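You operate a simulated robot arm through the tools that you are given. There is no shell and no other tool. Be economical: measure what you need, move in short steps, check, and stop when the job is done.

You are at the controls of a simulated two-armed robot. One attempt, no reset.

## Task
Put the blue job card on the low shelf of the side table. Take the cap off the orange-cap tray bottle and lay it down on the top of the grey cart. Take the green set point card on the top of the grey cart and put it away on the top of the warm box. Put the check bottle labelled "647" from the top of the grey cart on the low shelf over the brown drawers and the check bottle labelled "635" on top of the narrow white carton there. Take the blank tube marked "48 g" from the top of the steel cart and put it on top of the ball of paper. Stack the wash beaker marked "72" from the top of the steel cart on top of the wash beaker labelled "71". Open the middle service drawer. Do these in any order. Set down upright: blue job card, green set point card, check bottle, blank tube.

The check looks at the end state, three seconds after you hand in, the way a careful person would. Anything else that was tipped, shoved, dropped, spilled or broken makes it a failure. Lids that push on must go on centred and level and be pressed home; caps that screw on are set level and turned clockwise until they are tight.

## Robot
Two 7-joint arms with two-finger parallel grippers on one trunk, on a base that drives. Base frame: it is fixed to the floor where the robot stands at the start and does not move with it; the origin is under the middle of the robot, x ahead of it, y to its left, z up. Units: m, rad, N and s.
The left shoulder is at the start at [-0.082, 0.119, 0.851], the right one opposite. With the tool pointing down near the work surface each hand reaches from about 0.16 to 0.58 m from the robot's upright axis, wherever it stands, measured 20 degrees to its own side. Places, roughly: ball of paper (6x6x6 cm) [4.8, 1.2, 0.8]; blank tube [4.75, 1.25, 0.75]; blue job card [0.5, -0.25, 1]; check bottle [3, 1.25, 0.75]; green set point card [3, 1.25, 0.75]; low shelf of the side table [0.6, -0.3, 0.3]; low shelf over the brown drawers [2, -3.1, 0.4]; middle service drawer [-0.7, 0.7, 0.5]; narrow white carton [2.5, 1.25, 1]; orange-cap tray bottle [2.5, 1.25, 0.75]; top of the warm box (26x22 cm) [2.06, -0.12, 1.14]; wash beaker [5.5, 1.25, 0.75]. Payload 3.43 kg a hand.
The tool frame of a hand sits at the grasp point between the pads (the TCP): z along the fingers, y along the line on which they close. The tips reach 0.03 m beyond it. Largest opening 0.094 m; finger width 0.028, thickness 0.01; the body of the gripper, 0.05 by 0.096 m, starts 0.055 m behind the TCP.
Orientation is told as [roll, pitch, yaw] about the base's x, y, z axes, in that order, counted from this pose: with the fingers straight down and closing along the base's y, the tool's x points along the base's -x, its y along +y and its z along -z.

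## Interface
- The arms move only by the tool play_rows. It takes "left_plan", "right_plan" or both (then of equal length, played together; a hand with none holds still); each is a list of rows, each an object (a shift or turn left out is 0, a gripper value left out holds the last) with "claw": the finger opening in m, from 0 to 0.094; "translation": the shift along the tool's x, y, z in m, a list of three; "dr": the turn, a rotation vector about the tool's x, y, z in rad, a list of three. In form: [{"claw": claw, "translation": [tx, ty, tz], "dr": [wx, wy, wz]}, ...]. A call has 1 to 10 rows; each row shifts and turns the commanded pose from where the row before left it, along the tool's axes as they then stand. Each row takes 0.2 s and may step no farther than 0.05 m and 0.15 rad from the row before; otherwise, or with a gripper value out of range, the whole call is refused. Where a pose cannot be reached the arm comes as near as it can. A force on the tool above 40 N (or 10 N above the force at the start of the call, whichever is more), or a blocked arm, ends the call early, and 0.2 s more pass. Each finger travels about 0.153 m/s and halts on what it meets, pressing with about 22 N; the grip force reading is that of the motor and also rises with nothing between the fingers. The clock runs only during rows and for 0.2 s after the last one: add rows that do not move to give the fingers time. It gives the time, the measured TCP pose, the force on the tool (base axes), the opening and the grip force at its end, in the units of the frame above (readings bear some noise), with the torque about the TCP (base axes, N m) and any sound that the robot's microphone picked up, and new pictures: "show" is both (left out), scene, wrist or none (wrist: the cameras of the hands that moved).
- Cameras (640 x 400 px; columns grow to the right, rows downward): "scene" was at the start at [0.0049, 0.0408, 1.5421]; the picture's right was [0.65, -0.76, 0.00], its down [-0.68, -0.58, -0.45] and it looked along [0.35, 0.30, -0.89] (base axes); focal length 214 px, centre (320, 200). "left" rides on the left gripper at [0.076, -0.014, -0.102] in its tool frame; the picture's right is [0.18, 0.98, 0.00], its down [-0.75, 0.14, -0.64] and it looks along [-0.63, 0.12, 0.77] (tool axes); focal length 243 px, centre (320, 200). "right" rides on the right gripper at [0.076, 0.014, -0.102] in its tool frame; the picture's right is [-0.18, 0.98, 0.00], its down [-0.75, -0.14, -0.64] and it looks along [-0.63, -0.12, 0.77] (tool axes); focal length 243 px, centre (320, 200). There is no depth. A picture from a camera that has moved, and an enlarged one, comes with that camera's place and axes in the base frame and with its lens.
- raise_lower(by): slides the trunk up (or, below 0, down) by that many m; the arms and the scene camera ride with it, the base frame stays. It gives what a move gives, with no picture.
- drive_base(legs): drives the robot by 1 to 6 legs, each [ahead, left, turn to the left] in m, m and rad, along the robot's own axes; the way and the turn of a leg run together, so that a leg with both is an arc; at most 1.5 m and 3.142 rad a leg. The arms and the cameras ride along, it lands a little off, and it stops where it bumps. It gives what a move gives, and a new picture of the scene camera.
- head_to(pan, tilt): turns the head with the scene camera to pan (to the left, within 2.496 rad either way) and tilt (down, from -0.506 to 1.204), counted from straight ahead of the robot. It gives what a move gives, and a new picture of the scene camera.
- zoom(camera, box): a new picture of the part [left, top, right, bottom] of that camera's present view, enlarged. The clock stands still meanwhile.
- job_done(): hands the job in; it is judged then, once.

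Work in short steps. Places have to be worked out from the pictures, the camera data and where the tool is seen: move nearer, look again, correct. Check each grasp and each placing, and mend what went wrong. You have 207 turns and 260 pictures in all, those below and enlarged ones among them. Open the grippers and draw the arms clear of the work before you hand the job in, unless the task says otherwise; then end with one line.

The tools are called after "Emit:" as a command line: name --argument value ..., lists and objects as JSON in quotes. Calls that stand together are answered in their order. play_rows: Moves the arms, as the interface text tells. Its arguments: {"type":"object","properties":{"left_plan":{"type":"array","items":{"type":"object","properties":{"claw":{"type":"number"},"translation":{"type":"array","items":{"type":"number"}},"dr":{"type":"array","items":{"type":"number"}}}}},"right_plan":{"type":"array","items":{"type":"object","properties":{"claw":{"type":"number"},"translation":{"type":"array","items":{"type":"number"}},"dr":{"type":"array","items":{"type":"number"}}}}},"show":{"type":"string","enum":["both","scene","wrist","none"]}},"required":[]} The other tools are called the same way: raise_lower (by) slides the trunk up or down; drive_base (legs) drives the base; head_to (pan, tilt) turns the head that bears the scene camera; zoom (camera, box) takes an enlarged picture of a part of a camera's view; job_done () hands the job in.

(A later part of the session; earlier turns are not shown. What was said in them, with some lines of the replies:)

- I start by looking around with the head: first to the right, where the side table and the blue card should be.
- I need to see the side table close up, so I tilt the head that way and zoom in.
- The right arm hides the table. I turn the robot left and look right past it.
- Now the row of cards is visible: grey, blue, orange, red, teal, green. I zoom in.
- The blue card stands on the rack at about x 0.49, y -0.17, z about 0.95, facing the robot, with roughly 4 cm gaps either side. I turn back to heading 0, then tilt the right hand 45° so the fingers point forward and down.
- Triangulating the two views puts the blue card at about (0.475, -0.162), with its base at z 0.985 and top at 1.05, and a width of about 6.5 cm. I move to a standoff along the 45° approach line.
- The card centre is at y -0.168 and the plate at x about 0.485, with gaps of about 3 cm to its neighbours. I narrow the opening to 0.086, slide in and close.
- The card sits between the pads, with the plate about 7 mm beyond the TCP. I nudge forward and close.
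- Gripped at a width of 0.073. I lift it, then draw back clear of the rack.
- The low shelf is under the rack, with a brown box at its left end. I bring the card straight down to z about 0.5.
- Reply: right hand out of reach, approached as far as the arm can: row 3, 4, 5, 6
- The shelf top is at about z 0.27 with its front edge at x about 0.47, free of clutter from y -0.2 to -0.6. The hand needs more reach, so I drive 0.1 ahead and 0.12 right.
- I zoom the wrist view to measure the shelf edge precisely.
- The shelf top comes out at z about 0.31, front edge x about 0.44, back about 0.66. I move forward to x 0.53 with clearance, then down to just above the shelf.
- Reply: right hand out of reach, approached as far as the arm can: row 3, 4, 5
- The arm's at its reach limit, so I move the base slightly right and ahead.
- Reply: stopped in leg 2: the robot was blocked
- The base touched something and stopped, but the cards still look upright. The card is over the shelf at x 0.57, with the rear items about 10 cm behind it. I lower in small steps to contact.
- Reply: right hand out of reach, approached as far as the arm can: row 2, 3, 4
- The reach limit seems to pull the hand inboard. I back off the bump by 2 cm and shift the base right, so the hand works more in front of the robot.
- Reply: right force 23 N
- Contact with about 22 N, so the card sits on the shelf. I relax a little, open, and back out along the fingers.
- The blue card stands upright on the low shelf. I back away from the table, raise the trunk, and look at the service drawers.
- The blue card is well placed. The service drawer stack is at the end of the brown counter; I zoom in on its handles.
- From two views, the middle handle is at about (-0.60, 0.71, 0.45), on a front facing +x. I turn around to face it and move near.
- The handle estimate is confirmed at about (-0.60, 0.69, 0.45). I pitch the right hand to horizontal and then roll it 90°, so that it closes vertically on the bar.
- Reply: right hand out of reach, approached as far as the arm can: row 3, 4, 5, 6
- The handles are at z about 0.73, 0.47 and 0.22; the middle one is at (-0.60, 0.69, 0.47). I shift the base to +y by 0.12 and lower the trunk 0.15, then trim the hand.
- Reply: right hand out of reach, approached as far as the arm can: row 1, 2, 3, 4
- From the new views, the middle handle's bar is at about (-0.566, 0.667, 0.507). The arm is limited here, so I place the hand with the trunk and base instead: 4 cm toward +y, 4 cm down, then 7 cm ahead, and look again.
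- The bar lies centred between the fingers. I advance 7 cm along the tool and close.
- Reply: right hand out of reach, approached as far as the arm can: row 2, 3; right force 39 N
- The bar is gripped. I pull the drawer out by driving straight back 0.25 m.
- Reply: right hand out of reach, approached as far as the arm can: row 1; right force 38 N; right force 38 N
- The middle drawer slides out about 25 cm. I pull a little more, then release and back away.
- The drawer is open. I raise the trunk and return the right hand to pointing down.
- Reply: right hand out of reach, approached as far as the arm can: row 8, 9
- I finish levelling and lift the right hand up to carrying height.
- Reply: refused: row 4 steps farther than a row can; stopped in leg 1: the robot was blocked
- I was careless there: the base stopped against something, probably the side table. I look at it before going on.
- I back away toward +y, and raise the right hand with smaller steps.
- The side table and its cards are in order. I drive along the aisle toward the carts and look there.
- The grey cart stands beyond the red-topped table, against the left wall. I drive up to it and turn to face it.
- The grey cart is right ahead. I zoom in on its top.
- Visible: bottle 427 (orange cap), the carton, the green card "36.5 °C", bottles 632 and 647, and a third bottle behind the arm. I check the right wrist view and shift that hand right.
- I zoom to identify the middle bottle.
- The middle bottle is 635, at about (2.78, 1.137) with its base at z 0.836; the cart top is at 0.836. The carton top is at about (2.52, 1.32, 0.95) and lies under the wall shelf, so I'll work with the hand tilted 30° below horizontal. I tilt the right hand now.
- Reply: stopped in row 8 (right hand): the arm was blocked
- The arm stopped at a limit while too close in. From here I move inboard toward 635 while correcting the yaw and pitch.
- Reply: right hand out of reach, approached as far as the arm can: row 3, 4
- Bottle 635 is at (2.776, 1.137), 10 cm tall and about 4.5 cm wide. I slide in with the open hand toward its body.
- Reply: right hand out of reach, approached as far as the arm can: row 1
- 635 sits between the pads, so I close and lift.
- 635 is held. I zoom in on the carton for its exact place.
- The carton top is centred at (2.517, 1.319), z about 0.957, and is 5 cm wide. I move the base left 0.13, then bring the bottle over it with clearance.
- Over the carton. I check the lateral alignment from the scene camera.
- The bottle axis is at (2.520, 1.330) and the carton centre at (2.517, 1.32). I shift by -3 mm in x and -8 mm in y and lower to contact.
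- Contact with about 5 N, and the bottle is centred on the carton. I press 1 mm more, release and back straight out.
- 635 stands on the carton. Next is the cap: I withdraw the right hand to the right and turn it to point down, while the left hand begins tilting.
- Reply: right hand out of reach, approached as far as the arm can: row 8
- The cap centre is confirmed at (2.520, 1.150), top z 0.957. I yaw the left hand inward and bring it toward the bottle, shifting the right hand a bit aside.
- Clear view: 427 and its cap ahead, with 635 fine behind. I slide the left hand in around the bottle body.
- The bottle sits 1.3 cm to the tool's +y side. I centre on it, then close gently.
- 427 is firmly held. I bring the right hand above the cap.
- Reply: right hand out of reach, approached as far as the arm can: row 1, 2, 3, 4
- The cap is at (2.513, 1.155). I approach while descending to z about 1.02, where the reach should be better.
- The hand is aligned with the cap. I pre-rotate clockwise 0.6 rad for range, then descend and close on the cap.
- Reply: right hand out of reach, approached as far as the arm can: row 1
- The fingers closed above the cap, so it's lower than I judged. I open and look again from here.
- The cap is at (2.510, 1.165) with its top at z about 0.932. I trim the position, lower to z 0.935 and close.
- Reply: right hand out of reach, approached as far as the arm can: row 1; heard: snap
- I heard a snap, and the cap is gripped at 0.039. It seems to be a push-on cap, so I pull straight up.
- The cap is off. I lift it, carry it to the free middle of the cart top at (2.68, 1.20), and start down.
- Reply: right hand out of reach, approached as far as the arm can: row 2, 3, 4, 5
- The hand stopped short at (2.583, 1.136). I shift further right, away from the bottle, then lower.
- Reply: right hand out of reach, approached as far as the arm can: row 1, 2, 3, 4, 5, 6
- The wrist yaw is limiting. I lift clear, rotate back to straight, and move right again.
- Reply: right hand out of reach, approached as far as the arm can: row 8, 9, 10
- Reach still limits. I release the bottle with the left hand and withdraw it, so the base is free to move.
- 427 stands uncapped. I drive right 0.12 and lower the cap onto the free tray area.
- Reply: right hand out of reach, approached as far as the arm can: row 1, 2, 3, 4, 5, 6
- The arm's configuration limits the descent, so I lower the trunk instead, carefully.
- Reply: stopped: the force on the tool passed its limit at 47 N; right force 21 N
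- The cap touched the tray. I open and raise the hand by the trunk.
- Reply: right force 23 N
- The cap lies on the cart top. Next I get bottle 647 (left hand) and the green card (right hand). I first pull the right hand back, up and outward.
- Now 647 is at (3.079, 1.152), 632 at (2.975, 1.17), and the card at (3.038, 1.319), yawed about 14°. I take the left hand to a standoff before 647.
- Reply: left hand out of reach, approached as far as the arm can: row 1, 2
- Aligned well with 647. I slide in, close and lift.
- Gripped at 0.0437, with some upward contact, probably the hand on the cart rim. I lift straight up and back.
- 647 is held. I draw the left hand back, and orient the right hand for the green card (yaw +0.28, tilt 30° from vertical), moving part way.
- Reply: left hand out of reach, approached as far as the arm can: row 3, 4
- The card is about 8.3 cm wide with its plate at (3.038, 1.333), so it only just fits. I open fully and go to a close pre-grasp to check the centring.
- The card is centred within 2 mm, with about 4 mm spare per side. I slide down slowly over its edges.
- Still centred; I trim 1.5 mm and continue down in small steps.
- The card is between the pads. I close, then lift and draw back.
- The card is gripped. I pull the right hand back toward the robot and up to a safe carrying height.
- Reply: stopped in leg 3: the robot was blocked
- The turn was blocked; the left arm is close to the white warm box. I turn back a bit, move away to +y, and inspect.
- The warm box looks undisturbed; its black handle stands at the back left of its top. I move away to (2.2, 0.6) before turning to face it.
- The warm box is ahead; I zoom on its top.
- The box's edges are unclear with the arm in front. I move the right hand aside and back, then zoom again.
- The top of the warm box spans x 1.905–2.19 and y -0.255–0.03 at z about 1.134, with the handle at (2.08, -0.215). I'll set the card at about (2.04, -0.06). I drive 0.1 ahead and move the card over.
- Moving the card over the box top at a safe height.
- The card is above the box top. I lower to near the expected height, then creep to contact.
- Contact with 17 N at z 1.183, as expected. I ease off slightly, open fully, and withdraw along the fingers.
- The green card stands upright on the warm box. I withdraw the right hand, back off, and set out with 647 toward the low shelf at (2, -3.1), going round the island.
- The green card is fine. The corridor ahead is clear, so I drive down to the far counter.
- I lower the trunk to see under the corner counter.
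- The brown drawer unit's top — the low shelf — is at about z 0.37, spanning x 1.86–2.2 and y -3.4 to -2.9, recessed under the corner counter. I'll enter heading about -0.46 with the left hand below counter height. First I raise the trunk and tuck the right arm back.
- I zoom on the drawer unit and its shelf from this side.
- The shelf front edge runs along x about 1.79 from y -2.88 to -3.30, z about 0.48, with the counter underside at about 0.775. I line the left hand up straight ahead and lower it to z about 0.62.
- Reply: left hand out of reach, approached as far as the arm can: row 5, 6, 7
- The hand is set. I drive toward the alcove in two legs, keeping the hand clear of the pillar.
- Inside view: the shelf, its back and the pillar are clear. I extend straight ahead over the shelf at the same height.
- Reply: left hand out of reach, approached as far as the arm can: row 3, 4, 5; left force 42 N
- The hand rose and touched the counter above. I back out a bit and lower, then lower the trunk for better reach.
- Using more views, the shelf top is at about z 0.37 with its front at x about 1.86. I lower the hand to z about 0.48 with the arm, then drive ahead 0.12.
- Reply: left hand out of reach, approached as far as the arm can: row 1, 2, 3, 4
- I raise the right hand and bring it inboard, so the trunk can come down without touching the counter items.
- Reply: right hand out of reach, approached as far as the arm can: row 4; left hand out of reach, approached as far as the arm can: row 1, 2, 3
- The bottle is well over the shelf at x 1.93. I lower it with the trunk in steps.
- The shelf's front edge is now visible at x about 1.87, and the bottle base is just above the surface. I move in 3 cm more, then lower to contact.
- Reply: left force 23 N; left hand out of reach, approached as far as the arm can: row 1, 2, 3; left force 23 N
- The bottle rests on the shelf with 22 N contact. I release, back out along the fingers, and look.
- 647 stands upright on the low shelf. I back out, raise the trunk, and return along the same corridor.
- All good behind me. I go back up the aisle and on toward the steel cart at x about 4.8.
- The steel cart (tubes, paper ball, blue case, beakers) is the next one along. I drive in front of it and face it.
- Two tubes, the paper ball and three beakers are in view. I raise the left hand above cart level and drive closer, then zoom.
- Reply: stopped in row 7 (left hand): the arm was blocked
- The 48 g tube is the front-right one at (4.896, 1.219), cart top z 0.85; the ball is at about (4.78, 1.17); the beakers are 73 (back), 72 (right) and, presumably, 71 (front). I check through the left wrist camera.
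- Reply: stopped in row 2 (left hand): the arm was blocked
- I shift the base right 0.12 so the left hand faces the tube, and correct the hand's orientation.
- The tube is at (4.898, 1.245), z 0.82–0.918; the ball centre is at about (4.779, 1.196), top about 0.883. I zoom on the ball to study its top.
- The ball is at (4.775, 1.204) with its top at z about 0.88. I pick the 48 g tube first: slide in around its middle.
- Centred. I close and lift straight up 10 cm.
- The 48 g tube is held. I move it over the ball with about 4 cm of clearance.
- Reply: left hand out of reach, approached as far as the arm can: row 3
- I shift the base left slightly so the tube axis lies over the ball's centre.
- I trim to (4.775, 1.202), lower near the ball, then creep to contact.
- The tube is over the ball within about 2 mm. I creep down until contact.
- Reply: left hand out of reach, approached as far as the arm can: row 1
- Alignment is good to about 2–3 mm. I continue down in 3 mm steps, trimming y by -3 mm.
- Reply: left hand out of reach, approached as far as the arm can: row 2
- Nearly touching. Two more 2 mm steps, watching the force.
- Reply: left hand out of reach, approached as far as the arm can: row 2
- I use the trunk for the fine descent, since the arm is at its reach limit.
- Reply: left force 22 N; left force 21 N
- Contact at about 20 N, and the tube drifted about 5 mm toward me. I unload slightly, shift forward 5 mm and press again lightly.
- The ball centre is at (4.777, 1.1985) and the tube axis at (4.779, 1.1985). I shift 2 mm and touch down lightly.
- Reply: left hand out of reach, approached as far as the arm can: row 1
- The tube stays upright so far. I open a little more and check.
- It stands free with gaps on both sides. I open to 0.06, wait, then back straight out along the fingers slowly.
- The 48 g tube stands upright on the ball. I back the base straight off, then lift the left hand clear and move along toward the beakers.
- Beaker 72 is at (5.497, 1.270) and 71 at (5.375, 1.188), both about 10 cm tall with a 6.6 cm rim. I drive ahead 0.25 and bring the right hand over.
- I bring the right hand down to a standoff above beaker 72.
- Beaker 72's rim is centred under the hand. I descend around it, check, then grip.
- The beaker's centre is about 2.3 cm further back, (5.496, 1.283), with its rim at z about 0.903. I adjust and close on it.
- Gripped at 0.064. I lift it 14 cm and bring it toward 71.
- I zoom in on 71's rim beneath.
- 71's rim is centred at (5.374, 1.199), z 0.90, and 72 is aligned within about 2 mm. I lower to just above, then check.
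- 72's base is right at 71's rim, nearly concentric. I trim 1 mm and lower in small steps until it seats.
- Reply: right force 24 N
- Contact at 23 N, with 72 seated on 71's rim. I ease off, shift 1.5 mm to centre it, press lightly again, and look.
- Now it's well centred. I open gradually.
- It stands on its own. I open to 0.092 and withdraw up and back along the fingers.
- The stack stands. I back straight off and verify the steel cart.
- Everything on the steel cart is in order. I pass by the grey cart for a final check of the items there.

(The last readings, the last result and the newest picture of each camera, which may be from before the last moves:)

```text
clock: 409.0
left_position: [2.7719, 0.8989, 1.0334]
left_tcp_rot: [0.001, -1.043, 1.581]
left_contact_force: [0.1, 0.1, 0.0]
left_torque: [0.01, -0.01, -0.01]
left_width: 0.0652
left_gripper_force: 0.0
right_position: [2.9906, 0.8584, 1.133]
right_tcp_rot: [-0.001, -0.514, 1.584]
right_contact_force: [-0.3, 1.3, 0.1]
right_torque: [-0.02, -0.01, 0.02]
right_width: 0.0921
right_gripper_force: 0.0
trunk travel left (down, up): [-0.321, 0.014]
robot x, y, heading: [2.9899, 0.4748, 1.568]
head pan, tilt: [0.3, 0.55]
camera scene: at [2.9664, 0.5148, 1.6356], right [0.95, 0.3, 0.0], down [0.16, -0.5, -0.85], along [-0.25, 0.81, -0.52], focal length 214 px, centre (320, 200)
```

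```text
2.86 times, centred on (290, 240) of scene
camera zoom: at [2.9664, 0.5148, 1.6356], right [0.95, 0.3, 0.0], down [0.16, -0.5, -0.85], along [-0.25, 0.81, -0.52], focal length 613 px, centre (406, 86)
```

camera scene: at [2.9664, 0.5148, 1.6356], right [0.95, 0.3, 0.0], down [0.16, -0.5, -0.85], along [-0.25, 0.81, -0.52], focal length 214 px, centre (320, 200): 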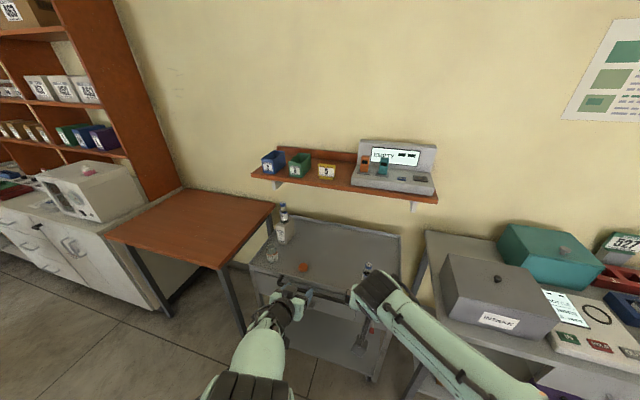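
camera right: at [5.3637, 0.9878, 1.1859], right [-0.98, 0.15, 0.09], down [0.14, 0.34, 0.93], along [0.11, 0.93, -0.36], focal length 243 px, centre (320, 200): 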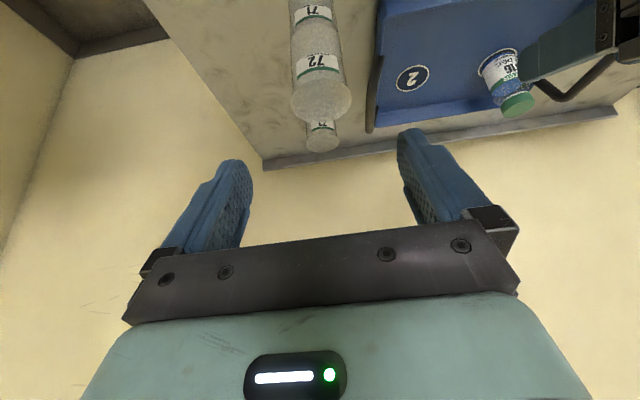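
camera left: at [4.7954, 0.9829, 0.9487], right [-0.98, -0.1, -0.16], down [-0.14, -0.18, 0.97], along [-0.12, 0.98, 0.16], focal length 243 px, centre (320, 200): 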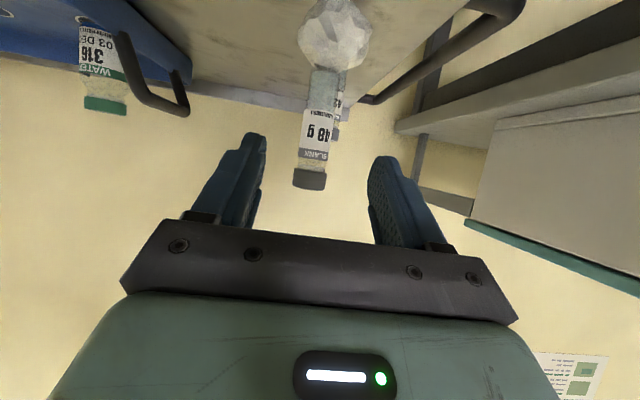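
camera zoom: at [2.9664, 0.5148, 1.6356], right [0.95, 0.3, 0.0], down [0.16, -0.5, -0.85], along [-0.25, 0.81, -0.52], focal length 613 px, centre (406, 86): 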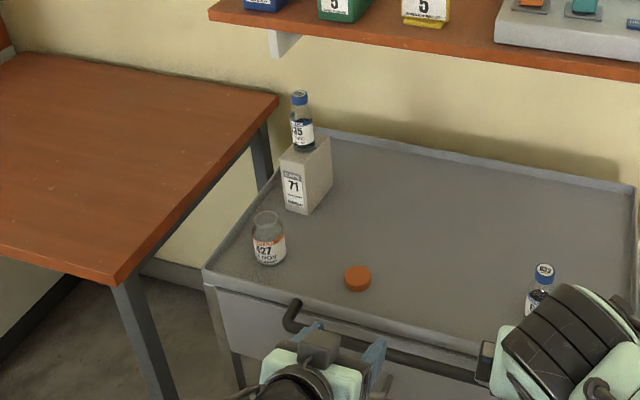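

Everything is in place: 635 on the carton, the cap on the cart, 427 open, 632 undisturbed. I back off slightly so both open hands are clear, and hand in.

Emit:
drive_base --legs '[[-0.08, 0, 0]]'

Emit:
job_done

```text
clock: 410.0
left_position: [2.7722, 0.8201, 1.0325]
left_tcp_rot: [0.004, -1.043, 1.579]
left_contact_force: [0.1, -0.7, 0.0]
left_torque: [0.0, -0.02, 0.02]
left_width: 0.0649
left_gripper_force: 0.0
right_position: [2.9914, 0.7784, 1.1324]
right_tcp_rot: [-0.001, -0.516, 1.585]
right_contact_force: [0.7, -0.7, 0.2]
right_torque: [0.01, -0.01, -0.02]
right_width: 0.0922
right_gripper_force: 0.1
trunk travel left (down, up): [-0.321, 0.014]
robot x, y, heading: [2.9925, 0.3958, 1.569]
head pan, tilt: [0.3, 0.55]
camera scene: at [2.9666, 0.4351, 1.6359], right [0.95, 0.3, 0.0], down [0.16, -0.5, -0.85], along [-0.25, 0.81, -0.52], focal length 214 px, centre (320, 200)
```

scene: 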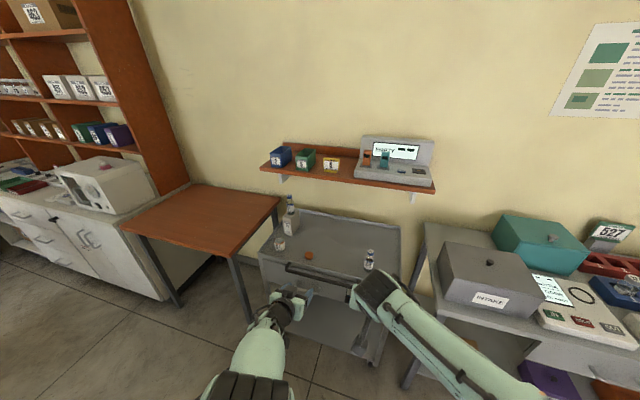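

```text
The job is handed in.
```

All eight tasks are done and handed in; the base bumped the side table and near the warm box on the way, and the left hand touched the counter over the low shelf, but everything looked upright when I checked afterwards.
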